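You operate a simulated robot arm through the tools that you are given. There is no shell and no other tool. Be economical: measure what you need, move in short steps, check, and stop when the job is done.

The job below is to be done with a simulated two-armed robot. You get a single attempt, and the scene is never put back.

JOB
Draw the white rods out of clay pieces A5 and A7 and stand them in the rod block.
Fine: hold A5, its rod is stuck; pass that rod to your other hand, it goes in the red hole; the rod from A7 goes in the blue hole.
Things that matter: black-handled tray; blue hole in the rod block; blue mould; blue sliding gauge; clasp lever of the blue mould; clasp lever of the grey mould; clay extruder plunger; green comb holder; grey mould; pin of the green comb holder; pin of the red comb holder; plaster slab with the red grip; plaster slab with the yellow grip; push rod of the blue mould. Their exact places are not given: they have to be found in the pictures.

It is judged by the outcome, as a careful person would: the job done as asked, and still so three seconds after it is handed in. It fails if anything else is knocked over, pushed out of place, dropped, spilled or broken.

ROBOT AND FRAMES
Two 7-joint arms with two-finger parallel grippers on one trunk, on a base that drives. Base frame: it is fixed to the floor where the robot stands at the start and does not move with it; the origin is under the middle of the robot, x ahead of it, y to its left, z up; the surface under the hand at the start is at about z = 0.8. Units: m, degrees, N and s.
The left shoulder is at the start at [0.07, 0.156, 1.08], the right one opposite. Places, roughly: black-handled tray [-1.25, 2.5, 0.75]; blue hole in the rod block [0.7, 0.1, 0.8]; blue mould [-1.75, 2.5, 0.75]; blue sliding gauge [-1.75, 1.75, 0.75]; clasp lever of the blue mould [-1.7, 2.5, 0.9]; clasp lever of the grey mould [-1.6, 2.2, 0.9]; clay extruder plunger [-1.6, 2.9, 0.8]; green comb holder [-1.75, 1.25, 0.75]; grey mould [-1.75, 2.25, 0.75]; pin of the green comb holder [-1.6, 1.3, 0.8]; pin of the red comb holder [-1.6, 1.6, 0.8]; push rod of the blue mould [-1.6, 2.5, 0.8]; push rod of the grey mould [-1.6, 2.3, 0.8]; red comb holder [-1.75, 1.5, 0.75]; red hole in the rod block [0.7, 0.2, 0.8]; red slide of the gauge [-1.6, 1.8, 0.8]. Payload 3.91 kg a hand.
Tool frame (each hand has its own): the origin (TCP) lies between the finger pads and is the grasp point; the fingertips stand 0.03 m ahead of it; z points along the fingers, y is the line along which they close. The gripper opens to 0.11 m. The fingers are 0.02 m wide and 0.01 m thick; the gripper's body (0.048 by 0.112 m) begins 0.055 m behind the TCP.
Orientation is that of the tool frame in the base frame, as a unit quaternion [x, y, z, w]. With the fingers straight down and closing along the base's y, the tool's x points along the base's -x, its y along +y and its z along -z.

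CONTROLS
- The arms move only by the tool arm_command. It takes "left_plan", "right_plan" or both (then of equal length, played together; a hand with none holds still); each is a list of rows, each an object (a shift or turn left out is 0, a gripper value left out holds the last) with "turn": the turn, a rotation vector about the base's x, y, z in units of 120 degrees (1.0 is 120 degrees), a list of three; "delta_pos": the shift along the base's x, y, z in units of 300 mm (1.0 is 300 mm), a list of three; "fingers": the closure, from 0 (fully open) to 1 (shut). In form: [{"turn": [ax, ay, az], "delta_pos": [x, y, z], "fingers": fingers}, ...]. A call has 1 to 20 rows; each row is the pose to reach, as a shift and turn from the pose commanded when the call began. A call with a number of a shift or a turn outside -1 to 1 is refused whole. A row lasts 0.2 s, in which the tool goes at most 0.05 m and 8.6 degrees; a call with a longer step from one row to the next is refused whole, and so is a gripper value outside its range. A pose out of reach is approached as far as the arm can. The call stops where the force on the tool passes 40 N (or 10 N more than at its start, if that is more) or the arm is blocked; 0.2 s more then pass. Each finger travels about 0.108 m/s and halts on what it meets, pressing with about 22 N; the grip force reading is that of the motor and also rises with nothing between the fingers. The clock runs only during rows and for 0.2 s after the last one: add rows that repeat a pose to give the fingers time. The reply holds the time, the measured pose of the TCP, the force on the tool along the base axes, the opening and the grip force, in the units named above and with some noise, with the torque about the TCP (base axes, N m) and any sound that the robot's microphone picked up, and new pictures: "views" is both (left out), scene, wrist or none (wrist: the cameras of the hands that moved).
- Cameras (640 x 400 px; columns grow to the right, rows downward): "scene" is now at [0.136, 0.036, 1.3201]; the picture's right is [0.40, -0.92, -0.00], its down [-0.40, -0.17, -0.90] and it looks along [0.83, 0.36, -0.43] (base axes); focal length 251 px, centre (320, 200). "left" rides on the left gripper at [0.072, -0.017, -0.103] in its tool frame; the picture's right is [0.23, 0.97, 0.00], its down [-0.76, 0.18, -0.62] and it looks along [-0.61, 0.14, 0.78] (tool axes); focal length 222 px, centre (320, 200). "right" rides on the right gripper at [0.072, 0.017, -0.103] in its tool frame; the picture's right is [-0.23, 0.97, 0.00], its down [-0.76, -0.18, -0.62] and it looks along [-0.61, -0.14, 0.78] (tool axes); focal length 222 px, centre (320, 200).
- raise_lower(by): slides the trunk up (or, below 0, down) by that many m; the arms and the scene camera ride with it, the base frame stays. It gives what a move gives, with no picture.
- base_move(legs): drives the robot by 1 to 6 legs, each [ahead, left, turn to the left] in m, m and degrees, along the robot's own axes; the way and the turn of a leg run together, so that a leg with both is an arc; at most 1.5 m and 180 degrees a leg. The arms and the cameras ride along, it lands a little off, and it stops where it bumps. It gives what a move gives, and a new picture of the scene camera.
- aim_head(pan, tilt): turns the head with the scene camera to pan (to the left, within 86 degrees either way) and tilt (down, from -29 to 69), counted from straight ahead of the robot. It gives what a move gives, and a new picture of the scene camera.
- locate(camera, pixels): for up to 12 pixels [column, row] of the newest picture of that camera ("zoom" is the newest enlarged one), the place [x, y, z] in the base frame of the surface seen there, good to about 0.002 m. No time passes.
- enlarge(camera, box): a new picture of the part [left, top, right, bottom] of that camera's present view, enlarged. No time passes.
- hand_in(): hands the job in; it is judged then, once.

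Work in short steps. Measure before you move; look again where a grasp or a placing could have gone wrong, and mend it. You have 80 turns and 260 pictures in all, those below and enlarged ones among them. Open the grippers and draw the arms clear of the work before you hand the job in, unless the task says otherwise; then end with one line.

The tools are called after "Request:" as a command line: name --argument value ..., lists and objects as JSON in quotes. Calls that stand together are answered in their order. arm_command: Moves the arms, as the interface text tells. Its arguments: {"type":"object","properties":{"left_plan":{"type":"array","items":{"type":"object","properties":{"turn":{"type":"array","items":{"type":"number"}},"delta_pos":{"type":"array","items":{"type":"number"}},"fingers":{"type":"number"}}}},"right_plan":{"type":"array","items":{"type":"object","properties":{"turn":{"type":"array","items":{"type":"number"}},"delta_pos":{"type":"array","items":{"type":"number"}},"fingers":{"type":"number"}}}},"views":{"type":"string","enum":["both","scene","wrist","none"]}},"required":[]} The other tools are called the same way: raise_lower (by) slides the trunk up or down; base_move (legs) drives the base; aim_head (pan, tilt) turns the head that bears the scene camera; locate (camera, pixels) gives the place of the surface under pixels of a picture; enlarge (camera, box) takes an enlarged picture of a part of a camera's view; hand_in () hands the job in.

At the start:

```text
t: 0.0
left_ee_pos: [0.5386, 0.4277, 1.2607]
left_orientation: [0.0, 1.0, -0.001, 0.001]
left_contact_force: [-0.1, -0.2, 0.5]
left_torque: [0.0, -0.03, 0.01]
left_opening: 0.11
left_gripper_force: 0.0
right_ee_pos: [0.7151, -0.1827, 1.2345]
right_orientation: [0.0, 1.0, -0.001, -0.001]
right_contact_force: [-0.1, -0.1, 0.6]
right_torque: [0.04, 0.01, 0.02]
right_opening: 0.1101
right_gripper_force: 0.1
trunk travel left (down, up): [-0.525, 0.415]
robot x, y, heading: [-0.0022, -0.0018, 0.0]
head pan, tilt: [23.6, 25.6]
```

scene: 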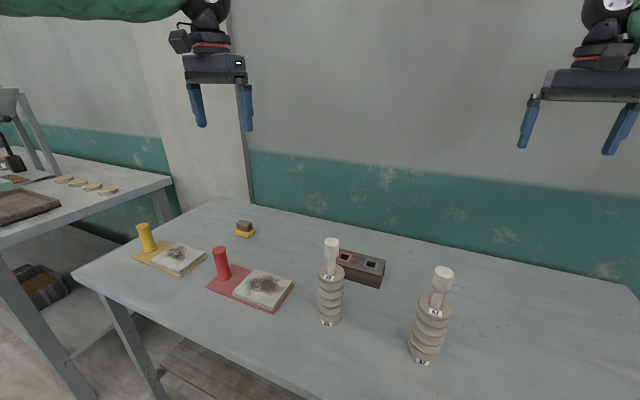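
right: 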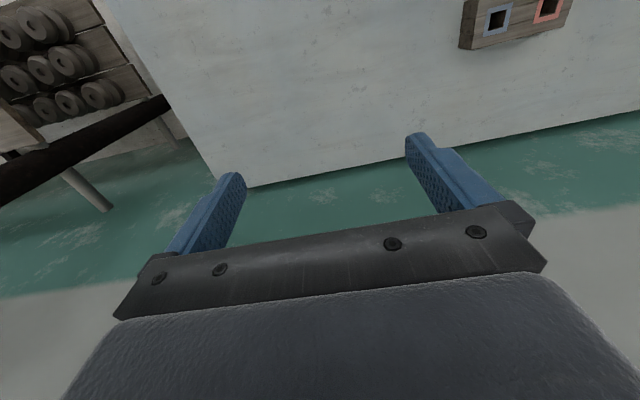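
left: 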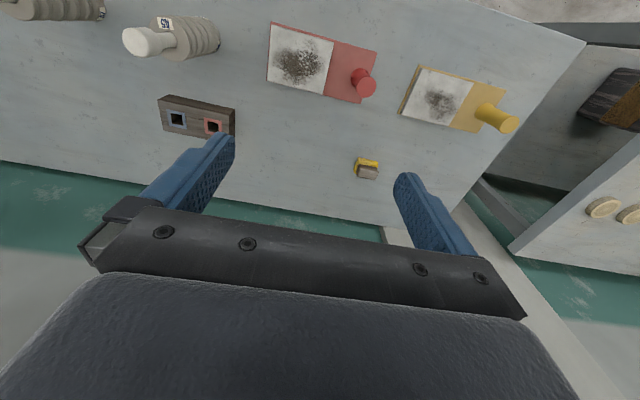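

The scene shows two clay pieces with white rods at about (330,290) and (428,330), and the rod block at (362,265). I enlarge to read labels and measure.

Request:
enlarge --camera "scene" --box '[290, 220, 480, 380]'

Request:
enlarge --camera "left" --box '[0, 0, 260, 160]'

Request:
aim_head --pan 5 --tilt 45

```text
2.50 times, centred on (385, 300) of scene
```

zoom: 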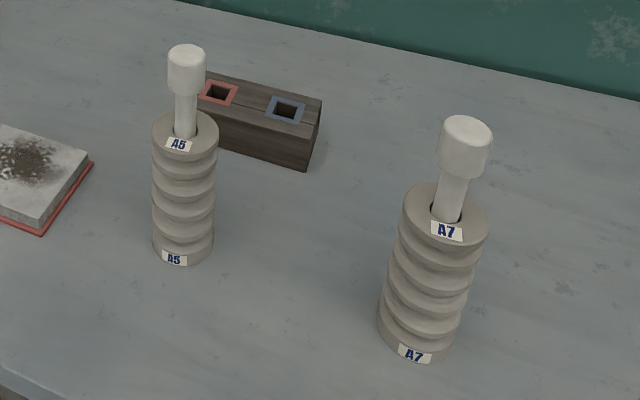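

```text
2.46 times, centred on (130, 80) of left
```

zoom: 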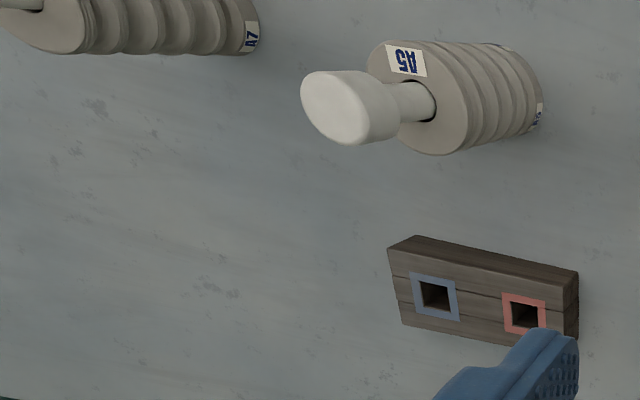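

```text
t: 0.8
left_ee_pos: [0.5379, 0.4266, 1.2607]
left_orientation: [-0.001, 1.0, 0.0, 0.0]
left_contact_force: [-0.6, -0.8, 0.0]
left_torque: [0.01, 0.01, 0.0]
left_opening: 0.1101
left_gripper_force: 0.2
right_ee_pos: [0.7165, -0.183, 1.2355]
right_orientation: [0.0, 1.0, -0.001, 0.0]
right_contact_force: [0.6, -0.3, -0.4]
right_torque: [-0.01, 0.01, -0.01]
right_opening: 0.1101
right_gripper_force: 0.0
trunk travel left (down, up): [-0.525, 0.415]
robot x, y, heading: [-0.0003, -0.0002, 0.3]
head pan, tilt: [5.0, 45.0]
```

scene: 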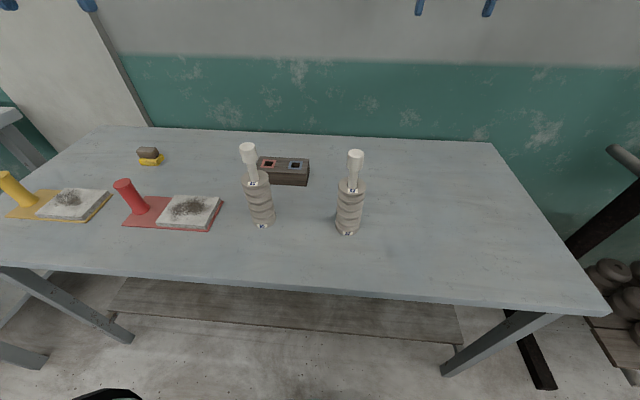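

The new view shows A5 at about (258,200), A7 at (350,205), and the block at (285,170). I zoom in to measure them.

Request:
enlarge --camera "scene" --box '[225, 130, 385, 240]'

```text
3.64 times, centred on (305, 185) of scene
```

zoom: 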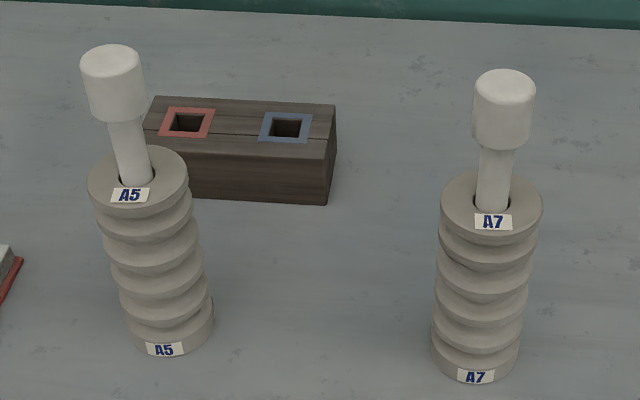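

Request:
locate --camera "zoom" --pixels '[[113, 55], [115, 100], [160, 170], [103, 180], [165, 347], [505, 80], [502, 130], [530, 200], [453, 200], [475, 374], [188, 123], [287, 128]]'

Request:
locate --camera "zoom" --pixels '[[155, 98], [334, 106], [325, 155], [240, 180], [265, 136], [268, 116], [312, 118], [305, 140], [162, 134], [213, 112], [300, 124], [200, 300]]'

Request:
locate --camera "zoom" --pixels '[[85, 70], [140, 70], [476, 95], [533, 95], [118, 150], [146, 150], [480, 165], [513, 165], [134, 120], [500, 146], [325, 260], [110, 48]]'

```text
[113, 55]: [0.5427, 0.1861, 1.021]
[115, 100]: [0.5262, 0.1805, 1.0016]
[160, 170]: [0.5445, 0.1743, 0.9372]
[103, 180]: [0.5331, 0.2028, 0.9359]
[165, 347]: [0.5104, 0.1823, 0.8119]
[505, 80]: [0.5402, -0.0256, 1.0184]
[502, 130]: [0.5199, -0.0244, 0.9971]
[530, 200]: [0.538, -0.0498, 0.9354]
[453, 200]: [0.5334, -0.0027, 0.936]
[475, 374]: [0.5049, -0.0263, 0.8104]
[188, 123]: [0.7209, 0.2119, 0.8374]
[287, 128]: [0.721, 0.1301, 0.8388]
```

```text
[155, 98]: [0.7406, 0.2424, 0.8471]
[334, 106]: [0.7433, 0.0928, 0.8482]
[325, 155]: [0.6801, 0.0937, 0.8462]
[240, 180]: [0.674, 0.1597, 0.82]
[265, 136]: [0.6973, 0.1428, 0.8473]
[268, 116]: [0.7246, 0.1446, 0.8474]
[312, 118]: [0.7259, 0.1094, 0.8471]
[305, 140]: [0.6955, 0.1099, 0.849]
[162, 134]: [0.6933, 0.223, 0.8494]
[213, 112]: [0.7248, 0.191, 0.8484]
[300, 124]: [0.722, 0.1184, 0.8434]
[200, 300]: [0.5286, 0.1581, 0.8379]
```

```text
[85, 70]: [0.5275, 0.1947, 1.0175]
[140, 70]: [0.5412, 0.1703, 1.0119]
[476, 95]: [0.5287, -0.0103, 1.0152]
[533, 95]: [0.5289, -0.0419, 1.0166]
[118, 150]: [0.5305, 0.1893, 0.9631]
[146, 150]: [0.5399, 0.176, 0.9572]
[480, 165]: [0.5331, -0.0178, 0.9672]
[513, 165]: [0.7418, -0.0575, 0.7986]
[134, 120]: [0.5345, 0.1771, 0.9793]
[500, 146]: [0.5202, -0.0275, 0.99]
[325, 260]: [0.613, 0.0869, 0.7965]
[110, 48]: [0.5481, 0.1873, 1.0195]
```

Measured: A5 axis about (0.535, 0.183), A7 about (0.531, -0.026), clay tops z 0.936, rod heads z ~0.985–1.02, red hole ~(0.71, 0.207), blue ~(0.71, 0.127), table 0.797. I back the base up and shift left a little so both arms work at comfortable reach on A5.

Request:
base_move --legs '[[-0.13, 0.1, 0]]'

```text
t: 2.3
left_ee_pos: [0.4075, 0.5311, 1.2607]
left_orientation: [-0.001, 1.0, 0.0, 0.001]
left_contact_force: [0.1, 0.7, 0.5]
left_torque: [-0.02, -0.02, 0.0]
left_opening: 0.11
left_gripper_force: 0.0
right_ee_pos: [0.5859, -0.0794, 1.2368]
right_orientation: [0.0, 1.0, 0.0, 0.001]
right_contact_force: [0.3, 1.0, 0.2]
right_torque: [-0.01, -0.03, -0.04]
right_opening: 0.1102
right_gripper_force: 0.1
trunk travel left (down, up): [-0.525, 0.415]
robot x, y, heading: [-0.1266, 0.0988, 0.1]
head pan, tilt: [5.0, 45.0]
```

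scene: 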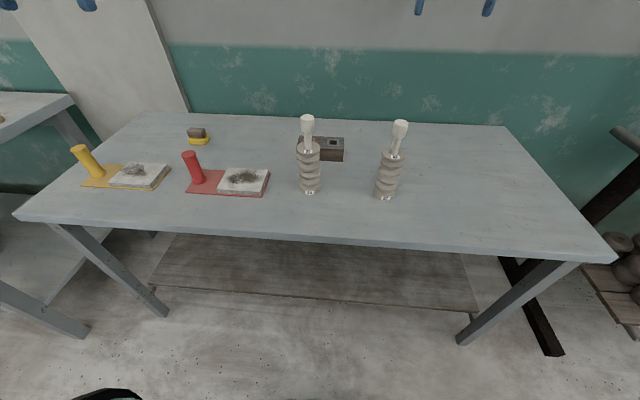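

A5 is at (309,170), the slab with red grip to its left. First the left hand pitches 45° forward and goes sideways at a high z, staying clear of everything.

Request:
arm_command --left_plan '[{"delta_pos": [0, -0.13, 0], "turn": [0, -0.06, 0]}, {"delta_pos": [0, -0.26, 0], "turn": [0, -0.12, 0]}, {"delta_pos": [0, -0.39, 0], "turn": [0, -0.18, 0]}, {"delta_pos": [0, -0.52, 0], "turn": [0, -0.24, 0]}, {"delta_pos": [0, -0.65, 0], "turn": [0, -0.3, 0]}, {"delta_pos": [0, -0.78, 0], "turn": [0, -0.36, 0]}, {"delta_pos": [0, -0.9, 0], "turn": [0, -0.375, 0]}, {"delta_pos": [0, -0.9, -0.1], "turn": [0, -0.375, 0]}]' --views "both"

Request:
locate --camera "scene" --pixels '[[268, 190], [192, 155], [265, 172], [200, 192]]'

```text
t: 4.1
left_ee_pos: [0.4095, 0.2598, 1.229]
left_orientation: [0.0, 0.924, -0.001, 0.382]
left_contact_force: [0.0, 0.0, -0.3]
left_torque: [0.0, 0.01, 0.01]
left_opening: 0.1101
left_gripper_force: 0.0
right_ee_pos: [0.589, -0.079, 1.2358]
right_orientation: [-0.001, 1.0, -0.002, -0.001]
right_contact_force: [0.4, -0.3, -1.3]
right_torque: [0.01, 0.01, 0.0]
right_opening: 0.1101
right_gripper_force: 0.0
trunk travel left (down, up): [-0.525, 0.415]
robot x, y, heading: [-0.1319, 0.1035, 0.0]
head pan, tilt: [5.0, 45.0]
```

scene: 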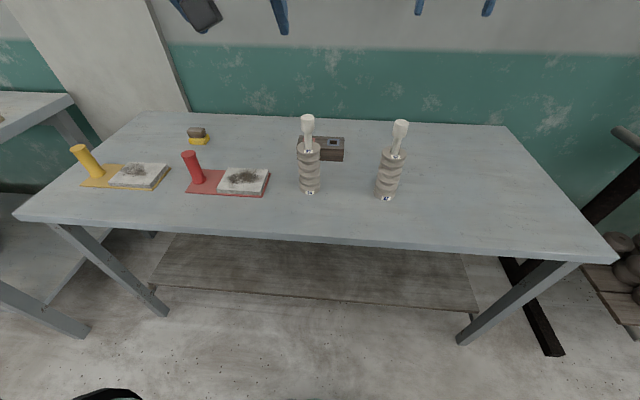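
left: 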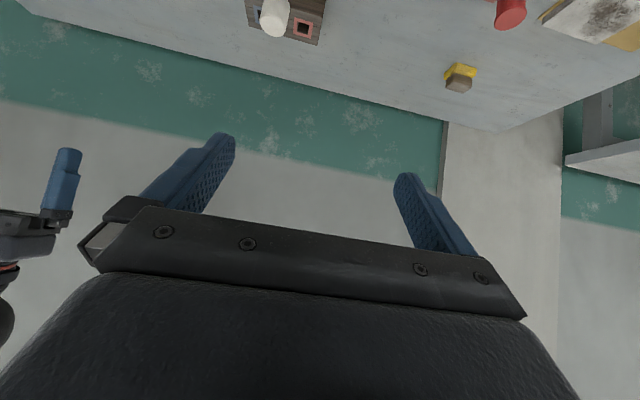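

```text
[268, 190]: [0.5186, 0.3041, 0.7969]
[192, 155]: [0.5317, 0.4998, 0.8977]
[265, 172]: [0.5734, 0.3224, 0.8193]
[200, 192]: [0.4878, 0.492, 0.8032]
```

The slab's edge is at y≈0.30, clear of the approach. I lower the left hand to a pre-grasp short of A5, and re-measure A5.

Request:
arm_command --left_plan '[{"delta_pos": [0.0, -0.13, -0.05]}, {"delta_pos": [0.01, -0.256, -0.12]}, {"delta_pos": [0.02, -0.256, -0.26]}, {"delta_pos": [0.03, -0.256, -0.4]}, {"delta_pos": [0.035, -0.256, -0.54]}, {"delta_pos": [0.035, -0.256, -0.68]}, {"delta_pos": [0.035, -0.256, -0.83]}, {"delta_pos": [0.035, -0.256, -0.83]}]' --views "both"

Request:
enlarge --camera "scene" --box '[265, 100, 425, 210]'

```text
t: 5.9
left_ee_pos: [0.4306, 0.1746, 0.9804]
left_orientation: [-0.001, 0.924, 0.001, 0.383]
left_contact_force: [0.4, 0.6, 0.0]
left_torque: [0.01, 0.0, 0.01]
left_opening: 0.1101
left_gripper_force: 0.1
left hand out of reach, approached as far as the arm can: row 6, 7, 8
right_ee_pos: [0.5854, -0.0818, 1.2366]
right_orientation: [0.0, 1.0, 0.001, 0.0]
right_contact_force: [-0.6, 0.0, -0.1]
right_torque: [-0.01, -0.03, 0.0]
right_opening: 0.1103
right_gripper_force: 0.1
trunk travel left (down, up): [-0.525, 0.415]
robot x, y, heading: [-0.1286, 0.0984, -0.3]
head pan, tilt: [5.0, 45.0]
```

scene: 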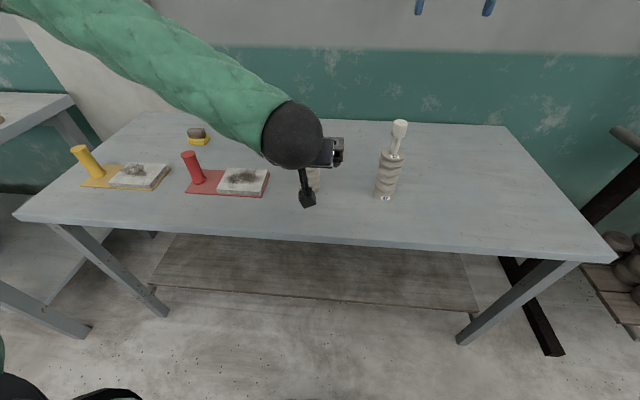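
left: 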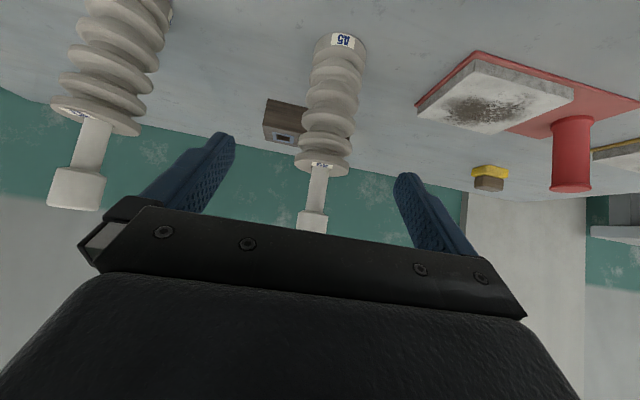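

```text
3.64 times, centred on (345, 155) of scene
```

zoom: 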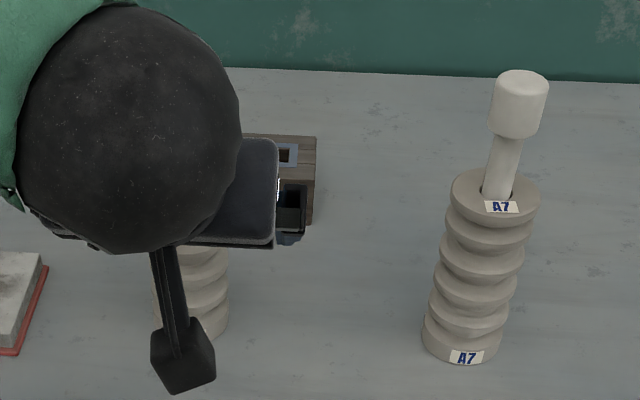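

The reach was just limited at this close retracted pose; I'm at (0.431,0.175,0.980). In the left view A5 spans (305–365, 30–175); I measure it there.

Request:
locate --camera "left" --pixels '[[312, 80], [335, 80], [360, 80], [307, 140], [325, 140], [350, 140], [318, 185], [312, 215], [300, 170], [347, 170], [283, 138]]'

```text
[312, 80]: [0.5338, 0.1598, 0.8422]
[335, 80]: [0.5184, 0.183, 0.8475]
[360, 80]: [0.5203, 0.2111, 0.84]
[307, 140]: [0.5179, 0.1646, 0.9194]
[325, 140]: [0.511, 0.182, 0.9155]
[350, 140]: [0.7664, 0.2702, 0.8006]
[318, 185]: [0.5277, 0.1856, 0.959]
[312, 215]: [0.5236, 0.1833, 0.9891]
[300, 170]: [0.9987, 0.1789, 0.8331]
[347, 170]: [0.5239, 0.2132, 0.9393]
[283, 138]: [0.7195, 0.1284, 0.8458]
```

A5's axis is at about (0.537, 0.185), diameter ~0.053. I advance along the tool axis part way and check the pose.

Request:
arm_command --left_plan '[{"delta_pos": [0.04, 0.01, -0.06]}, {"delta_pos": [0.09, 0.01, -0.13]}, {"delta_pos": [0.15, 0.01, -0.2]}, {"delta_pos": [0.17, 0.01, -0.25]}, {"delta_pos": [0.17, 0.01, -0.25]}]' --views "wrist"

```text
t: 7.1
left_ee_pos: [0.4849, 0.1789, 0.9048]
left_orientation: [-0.001, 0.924, 0.001, 0.382]
left_contact_force: [0.4, -1.0, -0.2]
left_torque: [0.02, -0.01, -0.01]
left_opening: 0.1101
left_gripper_force: 0.0
right_ee_pos: [0.5857, -0.0813, 1.2358]
right_orientation: [0.001, 1.0, 0.001, 0.0]
right_contact_force: [-0.5, 1.7, -0.2]
right_torque: [0.0, -0.01, -0.02]
right_opening: 0.1097
right_gripper_force: 0.0
trunk travel left (down, up): [-0.525, 0.415]
robot x, y, heading: [-0.1291, 0.1001, -0.0]
head pan, tilt: [5.0, 45.0]
```

left: 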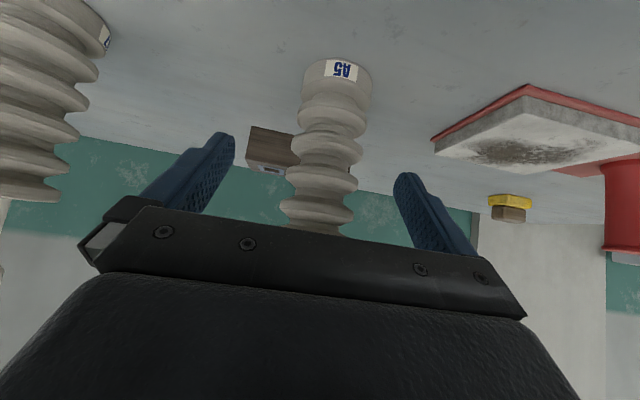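

Pose is (0.485,0.179,0.905), A5 centred between the fingers. I advance to (0.518,0.185,0.862) and close in gradually.

Request:
arm_command --left_plan '[{"delta_pos": [0.04, 0.01, -0.05], "fingers": 0}, {"delta_pos": [0.08, 0.02, -0.1], "fingers": 0}, {"delta_pos": [0.11, 0.02, -0.143], "fingers": 0}, {"delta_pos": [0.11, 0.02, -0.143], "fingers": 0.3}, {"delta_pos": [0.11, 0.02, -0.143], "fingers": 0.4}, {"delta_pos": [0.11, 0.02, -0.143], "fingers": 0.4}]' --views "both"

```text
t: 8.5
left_ee_pos: [0.5171, 0.1839, 0.8633]
left_orientation: [-0.001, 0.924, 0.001, 0.383]
left_contact_force: [0.6, -0.4, -0.4]
left_torque: [0.02, 0.0, 0.01]
left_opening: 0.0658
left_gripper_force: 0.0
right_ee_pos: [0.5873, -0.0807, 1.2362]
right_orientation: [0.0, 1.0, 0.0, 0.0]
right_contact_force: [0.3, -0.5, -0.7]
right_torque: [-0.01, -0.03, 0.0]
right_opening: 0.1098
right_gripper_force: 0.0
trunk travel left (down, up): [-0.525, 0.415]
robot x, y, heading: [-0.1254, 0.1036, 0.3]
head pan, tilt: [5.0, 45.0]
```

scene: 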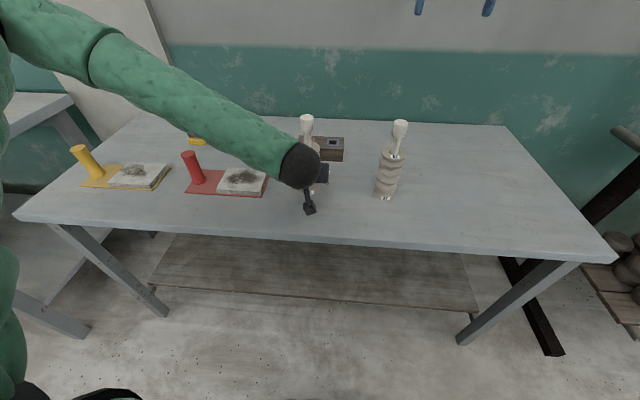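
left: 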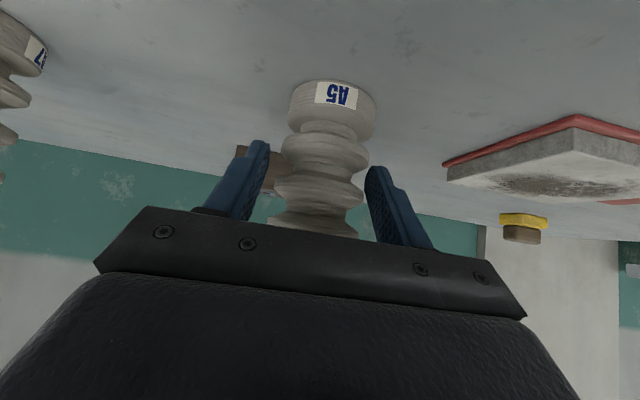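

The right finger looks a bit nearer the clay than the left, so I shift the hand +y by 2 mm and close to a firm hold.

Request:
arm_command --left_plan '[{"delta_pos": [0, 0.008, 0], "fingers": 0.4}, {"delta_pos": [0, 0.008, 0], "fingers": 0.46}, {"delta_pos": [0, 0.008, 0], "fingers": 0.52}, {"delta_pos": [0, 0.008, 0], "fingers": 0.58}, {"delta_pos": [0, 0.008, 0], "fingers": 0.7}, {"delta_pos": [0, 0.008, 0], "fingers": 1}, {"delta_pos": [0, 0.008, 0], "fingers": 1}]' --views "wrist"

Request:
enlarge --camera "scene" --box '[265, 100, 365, 220]'

```text
t: 10.1
left_ee_pos: [0.5176, 0.1864, 0.8641]
left_orientation: [-0.001, 0.924, 0.0, 0.383]
left_contact_force: [-2.1, -2.3, -0.3]
left_torque: [-0.14, 0.09, -0.06]
left_opening: 0.0594
left_gripper_force: 21.8
right_ee_pos: [0.5879, -0.0816, 1.2343]
right_orientation: [-0.001, 1.0, 0.0, 0.0]
right_contact_force: [-0.2, -0.6, 0.3]
right_torque: [0.02, -0.03, 0.01]
right_opening: 0.11
right_gripper_force: 0.2
trunk travel left (down, up): [-0.525, 0.415]
robot x, y, heading: [-0.1283, 0.1037, -0.0]
head pan, tilt: [5.0, 45.0]
```

left: 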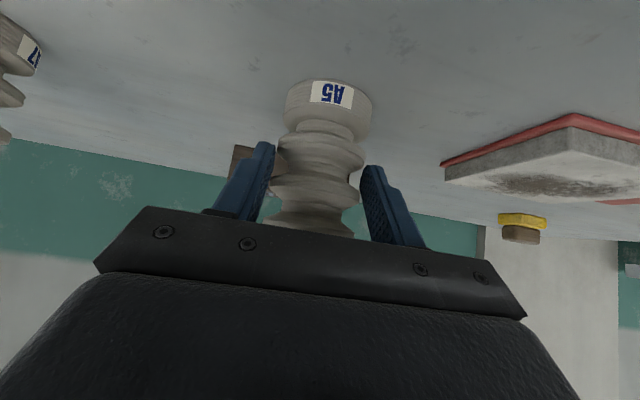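

```text
3.33 times, centred on (315, 160) of scene
```

zoom: 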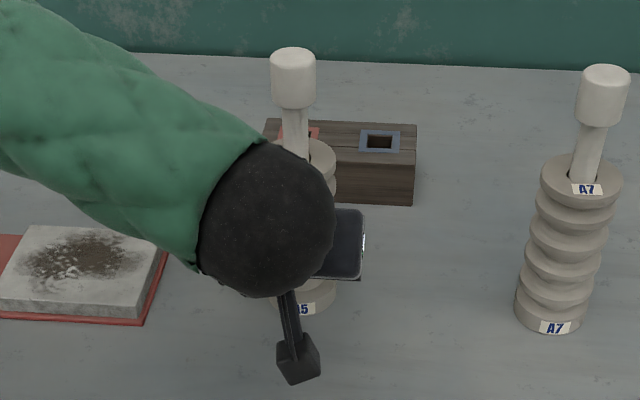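

The left hand grips A5 (21.8 N, opening 0.059). I measure the rod head now for the right hand.

Request:
locate --camera "zoom" --pixels '[[293, 53], [274, 75], [293, 90], [314, 75], [295, 106], [293, 130], [295, 66]]'

Request:
arm_command --right_plan '[{"delta_pos": [-0.02, 0.12, -0.02]}, {"delta_pos": [-0.05, 0.26, -0.04]}, {"delta_pos": [-0.08, 0.4, -0.06]}, {"delta_pos": [-0.11, 0.54, -0.08]}, {"delta_pos": [-0.14, 0.68, -0.1]}, {"delta_pos": [-0.166, 0.8, -0.12]}, {"delta_pos": [-0.166, 0.883, -0.17]}, {"delta_pos": [-0.166, 0.883, -0.3]}, {"delta_pos": [-0.166, 0.883, -0.36]}, {"delta_pos": [-0.166, 0.883, -0.36]}]' --views "both"

```text
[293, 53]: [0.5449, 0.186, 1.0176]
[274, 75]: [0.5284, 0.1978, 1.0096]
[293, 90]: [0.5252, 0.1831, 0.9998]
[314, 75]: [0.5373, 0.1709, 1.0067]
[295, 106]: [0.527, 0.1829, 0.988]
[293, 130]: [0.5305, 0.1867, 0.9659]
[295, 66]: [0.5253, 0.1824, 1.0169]
```

```text
t: 12.3
left_ee_pos: [0.5167, 0.1873, 0.8637]
left_orientation: [0.0, 0.924, 0.0, 0.383]
left_contact_force: [-1.6, -3.3, -0.4]
left_torque: [-0.08, 0.04, -0.04]
left_opening: 0.0594
left_gripper_force: 22.2
right_ee_pos: [0.5366, 0.1854, 1.1268]
right_orientation: [0.0, 1.0, 0.0, 0.0]
right_contact_force: [0.0, 0.4, -0.5]
right_torque: [-0.01, -0.01, -0.02]
right_opening: 0.11
right_gripper_force: 0.0
trunk travel left (down, up): [-0.525, 0.415]
robot x, y, heading: [-0.131, 0.1012, 0.3]
head pan, tilt: [5.0, 45.0]
```

scene: 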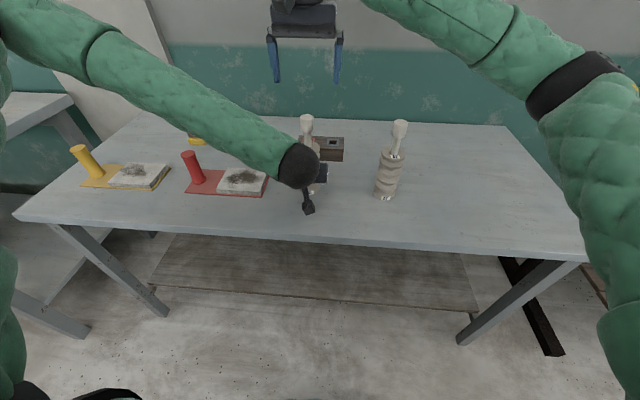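
right: 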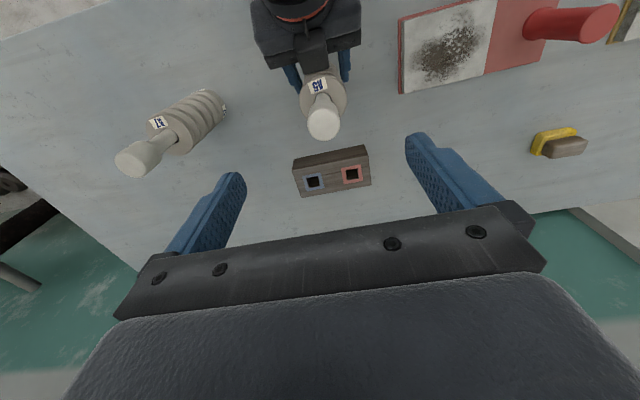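

The right hand is above the rod at (0.537,0.185,1.127). I lower it to the rod's head and close on it.

Request:
arm_command --right_plan '[{"delta_pos": [0.008, 0, -0.1], "fingers": 0.2}, {"delta_pos": [0.008, -0.003, -0.2], "fingers": 0.3}, {"delta_pos": [0.008, -0.003, -0.3], "fingers": 0.4}, {"delta_pos": [0.008, -0.003, -0.4], "fingers": 0.4}, {"delta_pos": [0.008, -0.003, -0.4], "fingers": 0.4}]' --views "both"

Request:
enlarge --camera "scene" --box '[255, 60, 375, 200]'

```text
t: 13.5
left_ee_pos: [0.517, 0.1867, 0.8632]
left_orientation: [0.0, 0.924, -0.001, 0.383]
left_contact_force: [-0.7, 0.9, 0.8]
left_torque: [0.07, 0.1, -0.03]
left_opening: 0.0592
left_gripper_force: 21.8
right_ee_pos: [0.5399, 0.1867, 1.0063]
right_orientation: [0.0, 1.0, 0.0, 0.001]
right_contact_force: [-0.8, 0.2, 0.5]
right_torque: [0.02, -0.01, -0.02]
right_opening: 0.0658
right_gripper_force: 0.0
trunk travel left (down, up): [-0.525, 0.415]
robot x, y, heading: [-0.1274, 0.1009, 0.1]
head pan, tilt: [5.0, 45.0]
```

scene: 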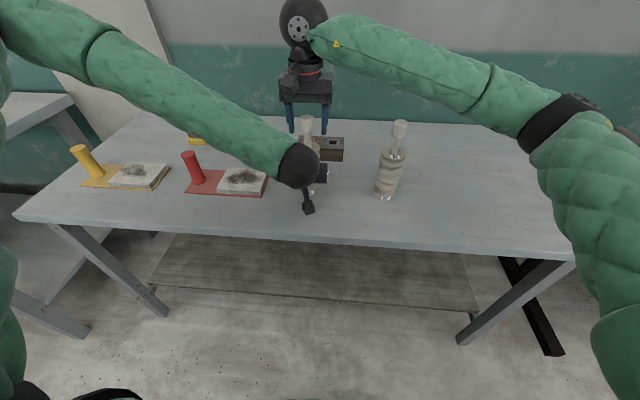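
right: 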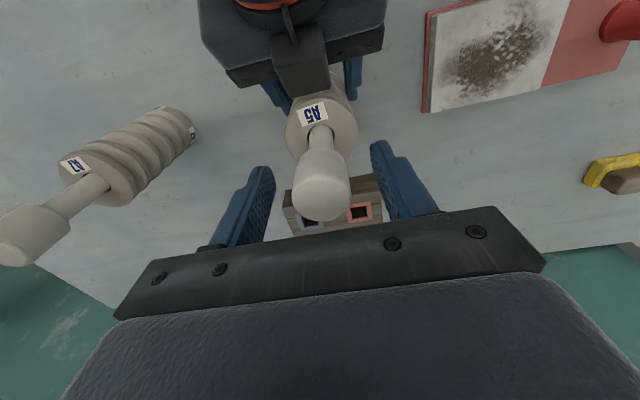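

```text
2.86 times, centred on (315, 130) of scene
```

zoom: 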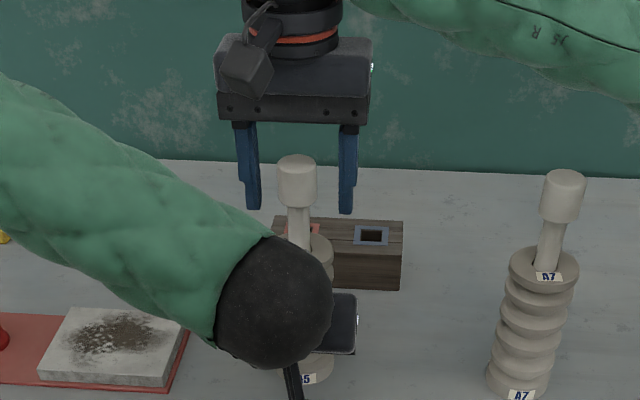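

The fingers straddle the head evenly. Closing on it.

Request:
arm_command --right_plan '[{"delta_pos": [0, -0.004, 0], "fingers": 0.5}, {"delta_pos": [0, -0.004, 0], "fingers": 0.6}, {"delta_pos": [0, -0.004, 0], "fingers": 0.68}, {"delta_pos": [0, -0.004, 0], "fingers": 0.75}, {"delta_pos": [0, -0.004, 0], "fingers": 1}, {"delta_pos": [0, -0.004, 0], "fingers": 1}, {"delta_pos": [0, -0.004, 0], "fingers": 1}]' --views "wrist"

```text
t: 15.1
left_ee_pos: [0.5174, 0.1872, 0.8644]
left_orientation: [-0.001, 0.924, 0.0, 0.383]
left_contact_force: [0.0, -5.5, -0.4]
left_torque: [0.43, -0.05, -0.15]
left_opening: 0.0593
left_gripper_force: 22.1
right_ee_pos: [0.5402, 0.1832, 1.0061]
right_orientation: [0.001, 1.0, 0.0, 0.0]
right_contact_force: [0.7, 7.0, -0.8]
right_torque: [0.46, -0.06, -0.01]
right_opening: 0.0315
right_gripper_force: 21.9
trunk travel left (down, up): [-0.525, 0.415]
robot x, y, heading: [-0.1297, 0.1017, 0.1]
head pan, tilt: [5.0, 45.0]
heard: snap
```

right: 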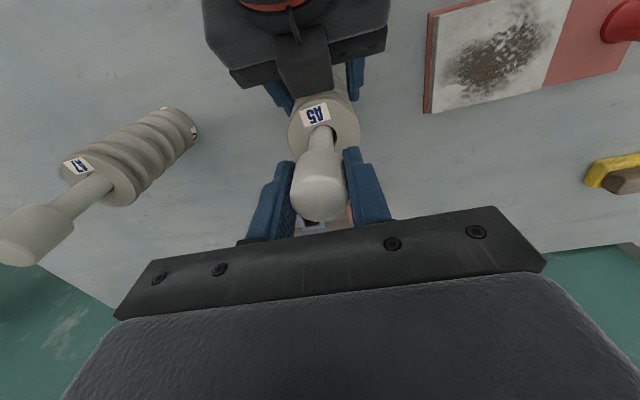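

A snap was heard and 7 N of side force reads on the right hand (pushed +y). I inspect the piece closely before pulling.

Request:
enlarge --camera "right" --box '[240, 60, 400, 240]'

Request:
enlarge --camera "scene" --box '[275, 90, 355, 210]'

```text
2.22 times, centred on (320, 150) of right
```

zoom: 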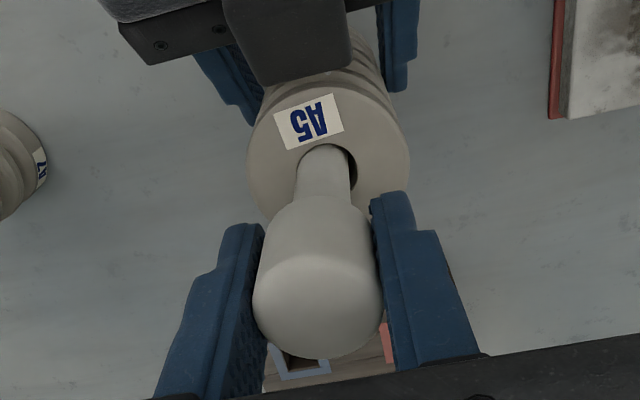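

```text
3.33 times, centred on (315, 150) of scene
```

zoom: 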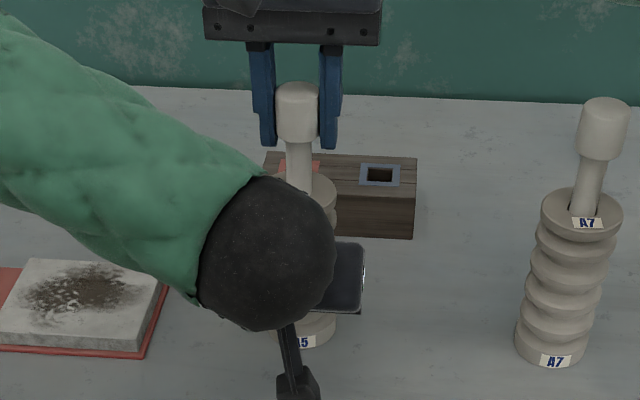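

Clay and rod look whole, so the snap is most likely the stuck bond giving. I shift +y by ~2 mm to relieve side load, then draw slowly upward.

Request:
arm_command --right_plan '[{"delta_pos": [0, 0.007, 0]}, {"delta_pos": [0, 0.007, 0]}, {"delta_pos": [0, 0.007, 0.02]}, {"delta_pos": [0, 0.007, 0.04]}]' --views "wrist"

```text
t: 16.1
left_ee_pos: [0.5179, 0.1869, 0.8638]
left_orientation: [-0.001, 0.924, 0.0, 0.383]
left_contact_force: [-1.4, -4.1, 1.7]
left_torque: [0.1, -0.09, -0.13]
left_opening: 0.059
left_gripper_force: 22.1
right_ee_pos: [0.54, 0.1837, 1.018]
right_orientation: [0.0, 1.0, 0.0, 0.0]
right_contact_force: [2.0, 4.9, -3.2]
right_torque: [0.32, -0.16, -0.06]
right_opening: 0.0312
right_gripper_force: 22.1
trunk travel left (down, up): [-0.525, 0.415]
robot x, y, heading: [-0.1256, 0.1053, 0.0]
head pan, tilt: [5.0, 45.0]
```

right: 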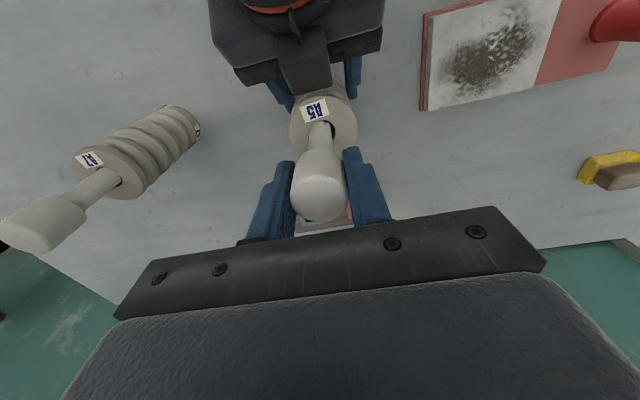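

It rises 12 mm at only ~3 N: free. I keep drawing straight up, with a touch more +y relief.

Request:
arm_command --right_plan '[{"delta_pos": [0, 0.006, 0.03]}, {"delta_pos": [0, 0.006, 0.07]}, {"delta_pos": [0, 0.006, 0.12]}, {"delta_pos": [0, 0.006, 0.17]}, {"delta_pos": [0, 0.006, 0.22]}, {"delta_pos": [0, 0.006, 0.27]}, {"delta_pos": [0, 0.006, 0.27]}]' --views "both"

```text
t: 17.7
left_ee_pos: [0.5178, 0.1871, 0.8641]
left_orientation: [0.0, 0.924, -0.001, 0.383]
left_contact_force: [0.2, -0.3, 0.2]
left_torque: [-0.21, 0.02, -0.07]
left_opening: 0.0594
left_gripper_force: 22.7
right_ee_pos: [0.5392, 0.1847, 1.1026]
right_orientation: [0.0, 1.0, 0.001, 0.0]
right_contact_force: [0.8, -0.8, -0.7]
right_torque: [-0.03, 0.0, 0.03]
right_opening: 0.0308
right_gripper_force: 22.3
trunk travel left (down, up): [-0.525, 0.415]
robot x, y, heading: [-0.1289, 0.1034, 0.1]
head pan, tilt: [5.0, 45.0]
```

scene: 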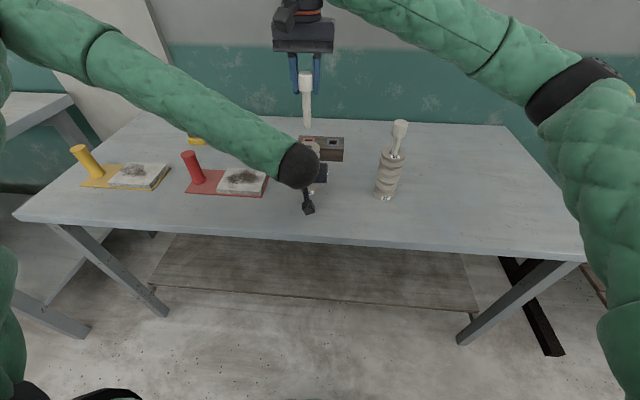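
right: 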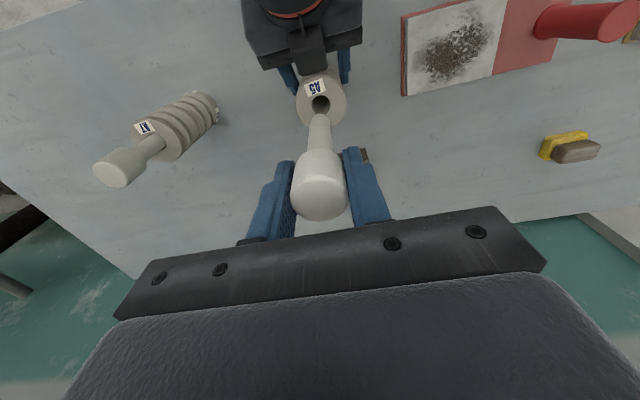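

The rod is out of A5. I look at it closely to learn its length.

Request:
enlarge --camera "scene" --box '[270, 50, 350, 150]'

Request:
enlarge --camera "right" --box '[260, 60, 380, 230]'

```text
4.00 times, centred on (310, 100) of scene
```

zoom: 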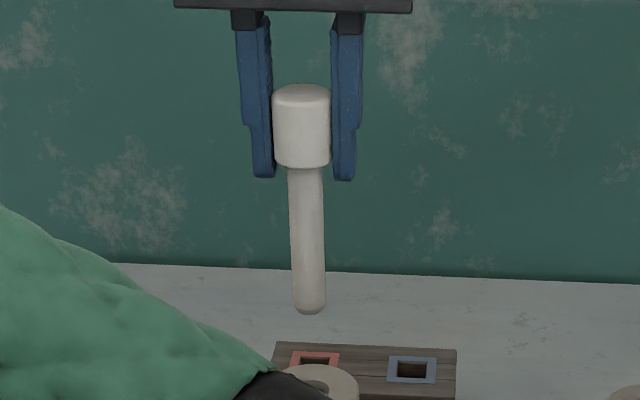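

```text
2.35 times, centred on (320, 145) of right
```

zoom: 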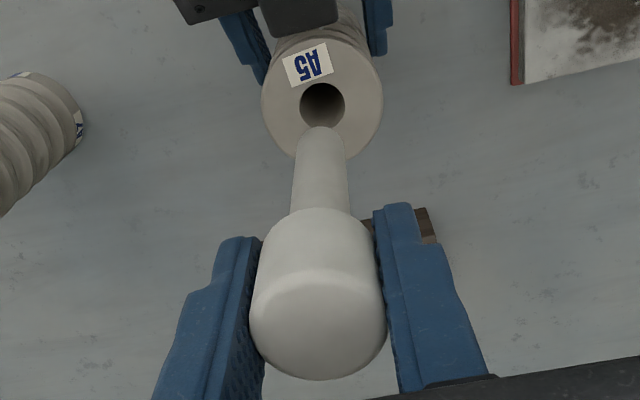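

Request:
enlarge --camera "scene" --box '[270, 50, 350, 150]'

Request:
locate --camera "zoom" --pixels '[[302, 100], [302, 160], [293, 200], [307, 200], [321, 200], [309, 300], [296, 290], [324, 290], [311, 308]]'

```text
4.00 times, centred on (310, 100) of scene
```

zoom: 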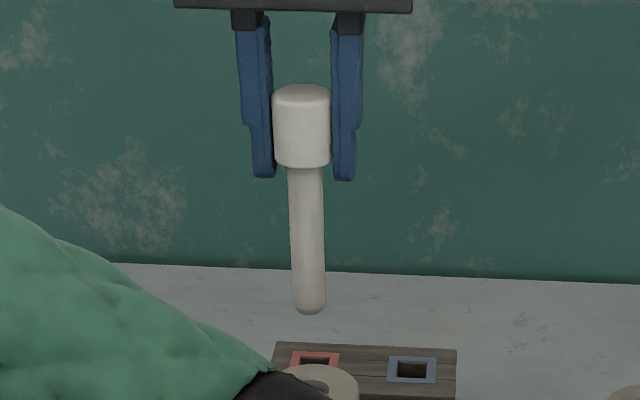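

```text
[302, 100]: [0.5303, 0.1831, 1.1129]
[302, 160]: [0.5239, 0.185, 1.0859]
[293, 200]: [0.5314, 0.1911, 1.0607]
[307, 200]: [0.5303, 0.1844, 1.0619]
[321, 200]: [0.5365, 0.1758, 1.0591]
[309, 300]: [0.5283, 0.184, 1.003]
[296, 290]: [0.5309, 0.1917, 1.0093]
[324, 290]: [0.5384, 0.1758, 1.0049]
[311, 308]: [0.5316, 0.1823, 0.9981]
```

Rod measured: shank 0.088 m long, 16 mm diameter, bottom 0.107 below the right TCP, hanging vertical. The left hand opens A5 gradually while the right hand carries the rod over the red hole, high up.

Request:
arm_command --left_plan '[{"fingers": 0.44}, {"fingers": 0.38}, {"fingers": 0.3}, {"fingers": 0.15}, {"fingers": 0}, {"fingers": 0}, {"fingers": 0}]' --right_plan '[{"delta_pos": [0, 0, 0.05]}, {"delta_pos": [0.1, 0.01, 0.06]}, {"delta_pos": [0.22, 0.03, 0.06]}, {"delta_pos": [0.34, 0.045, 0.06]}, {"delta_pos": [0.46, 0.06, 0.06]}, {"delta_pos": [0.57, 0.075, 0.06]}, {"delta_pos": [0.57, 0.075, 0.06]}]' --views "both"

```text
t: 19.3
left_ee_pos: [0.5167, 0.1861, 0.8642]
left_orientation: [0.0, 0.924, 0.0, 0.383]
left_contact_force: [0.0, -0.4, -0.1]
left_torque: [0.01, -0.02, 0.01]
left_opening: 0.11
left_gripper_force: 0.0
right_ee_pos: [0.7107, 0.2089, 1.1198]
right_orientation: [0.0, 1.0, 0.001, 0.0]
right_contact_force: [0.3, 0.7, -1.5]
right_torque: [0.0, -0.04, -0.01]
right_opening: 0.0308
right_gripper_force: 22.1
trunk travel left (down, up): [-0.525, 0.415]
robot x, y, heading: [-0.131, 0.1019, 0.0]
head pan, tilt: [5.0, 45.0]
```

scene: 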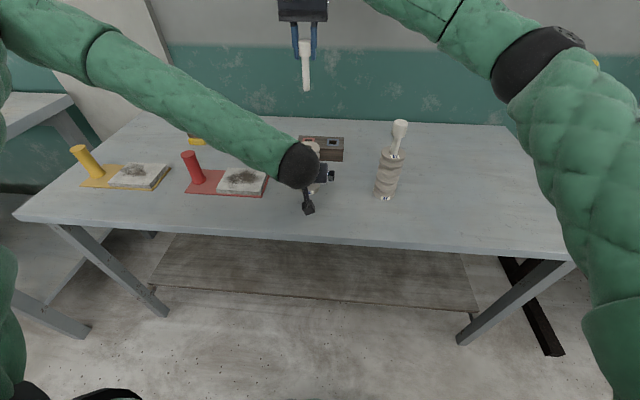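
right: 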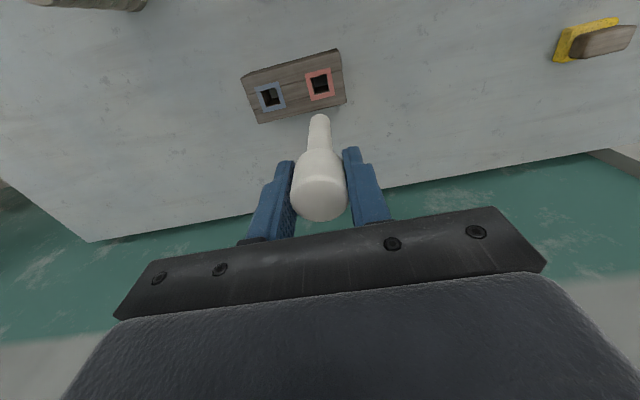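
left: 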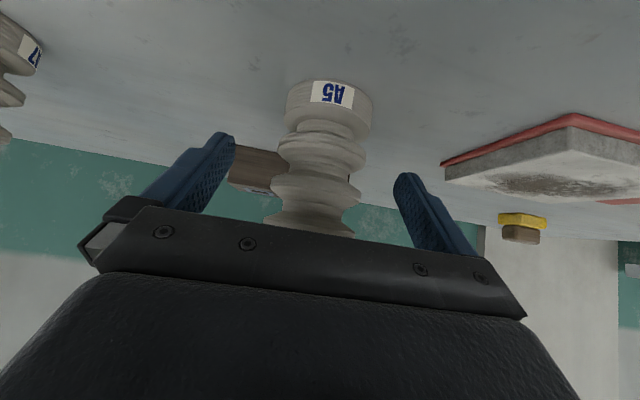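

A5 stands free inside the open left fingers. I retreat the left hand back along its axis, then up and to the left, pitching it closer to horizontal.

Request:
arm_command --left_plan '[{"delta_pos": [-0.08, 0, 0.09]}, {"delta_pos": [-0.16, 0, 0.18]}, {"delta_pos": [-0.22, 0, 0.27]}, {"delta_pos": [-0.22, 0.08, 0.4]}, {"delta_pos": [-0.2, 0.18, 0.52], "turn": [0, -0.05, 0]}, {"delta_pos": [-0.18, 0.3, 0.62], "turn": [0, -0.1, 0]}, {"delta_pos": [-0.16, 0.42, 0.72], "turn": [0, -0.167, 0]}, {"delta_pos": [-0.12, 0.54, 0.78], "turn": [0, -0.167, 0]}, {"delta_pos": [-0.12, 0.54, 0.78], "turn": [0, -0.167, 0]}]' --views "both"

```text
t: 21.3
left_ee_pos: [0.4964, 0.3498, 1.1041]
left_orientation: [0.0, 0.843, 0.001, 0.537]
left_contact_force: [0.3, 0.1, 0.4]
left_torque: [0.03, 0.0, 0.03]
left_opening: 0.1102
left_gripper_force: 0.0
left hand out of reach, approached as far as the arm can: row 5, 6, 7, 8, 9
right_ee_pos: [0.7106, 0.2076, 1.1205]
right_orientation: [0.001, 1.0, 0.0, 0.0]
right_contact_force: [0.1, -0.4, -0.2]
right_torque: [0.02, 0.01, 0.01]
right_opening: 0.031
right_gripper_force: 21.7
trunk travel left (down, up): [-0.525, 0.415]
robot x, y, heading: [-0.1298, 0.1028, -0.1]
head pan, tilt: [5.0, 45.0]
```

scene: 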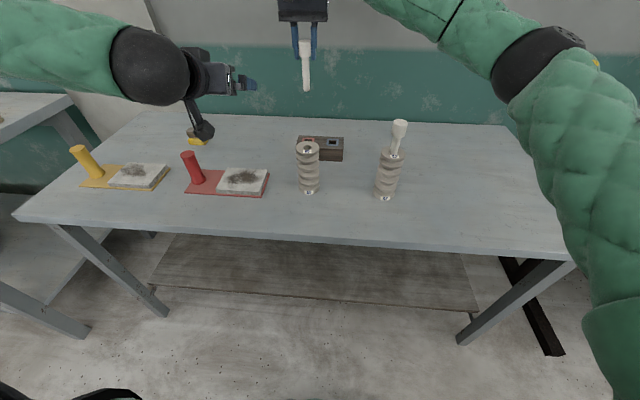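
left: 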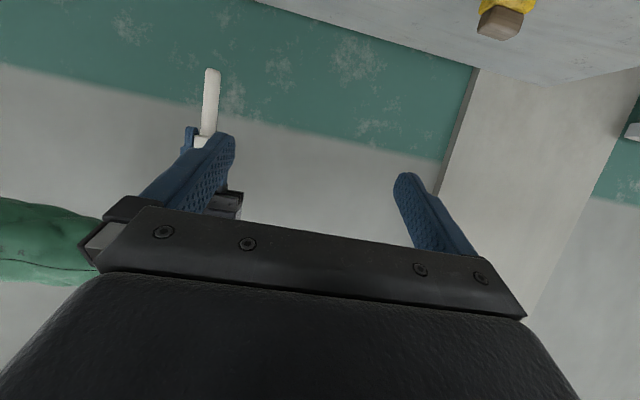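

A5 stands undisturbed with its hole empty. Now the left hand yaws -45° and moves to a staging pose about 0.13 m short of the rod's shank.

Request:
arm_command --left_plan '[{"delta_pos": [0.06, 0, 0.02], "turn": [0, 0, -0.06]}, {"delta_pos": [0.12, 0, 0.04], "turn": [0, 0, -0.12]}, {"delta_pos": [0.18, -0.02, 0.06], "turn": [0, 0, -0.18]}, {"delta_pos": [0.25, -0.04, 0.07], "turn": [0, 0, -0.24]}, {"delta_pos": [0.32, -0.06, 0.07], "turn": [0, 0, -0.3]}, {"delta_pos": [0.38, -0.1, 0.07], "turn": [0, 0, -0.36]}, {"delta_pos": [0.42, -0.13, 0.07], "turn": [0, 0, -0.375]}, {"delta_pos": [0.42, -0.13, 0.07], "turn": [0, 0, -0.375]}]' --views "both"

```text
t: 23.1
left_ee_pos: [0.624, 0.3123, 1.1226]
left_orientation: [0.323, 0.779, -0.206, 0.497]
left_contact_force: [-0.2, -0.1, -0.5]
left_torque: [-0.01, 0.02, -0.01]
left_opening: 0.11
left_gripper_force: 0.1
right_ee_pos: [0.7092, 0.2104, 1.1202]
right_orientation: [-0.001, 1.0, 0.0, -0.001]
right_contact_force: [0.5, 1.0, -0.9]
right_torque: [-0.01, 0.01, 0.0]
right_opening: 0.0306
right_gripper_force: 21.9
trunk travel left (down, up): [-0.525, 0.415]
robot x, y, heading: [-0.1285, 0.0995, 0.0]
head pan, tilt: [5.0, 45.0]
```

scene: 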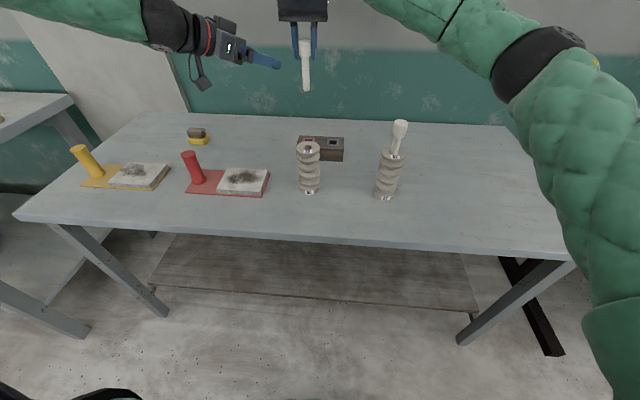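
left: 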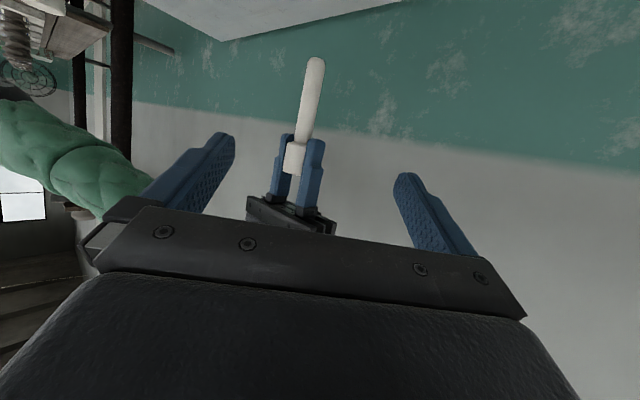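

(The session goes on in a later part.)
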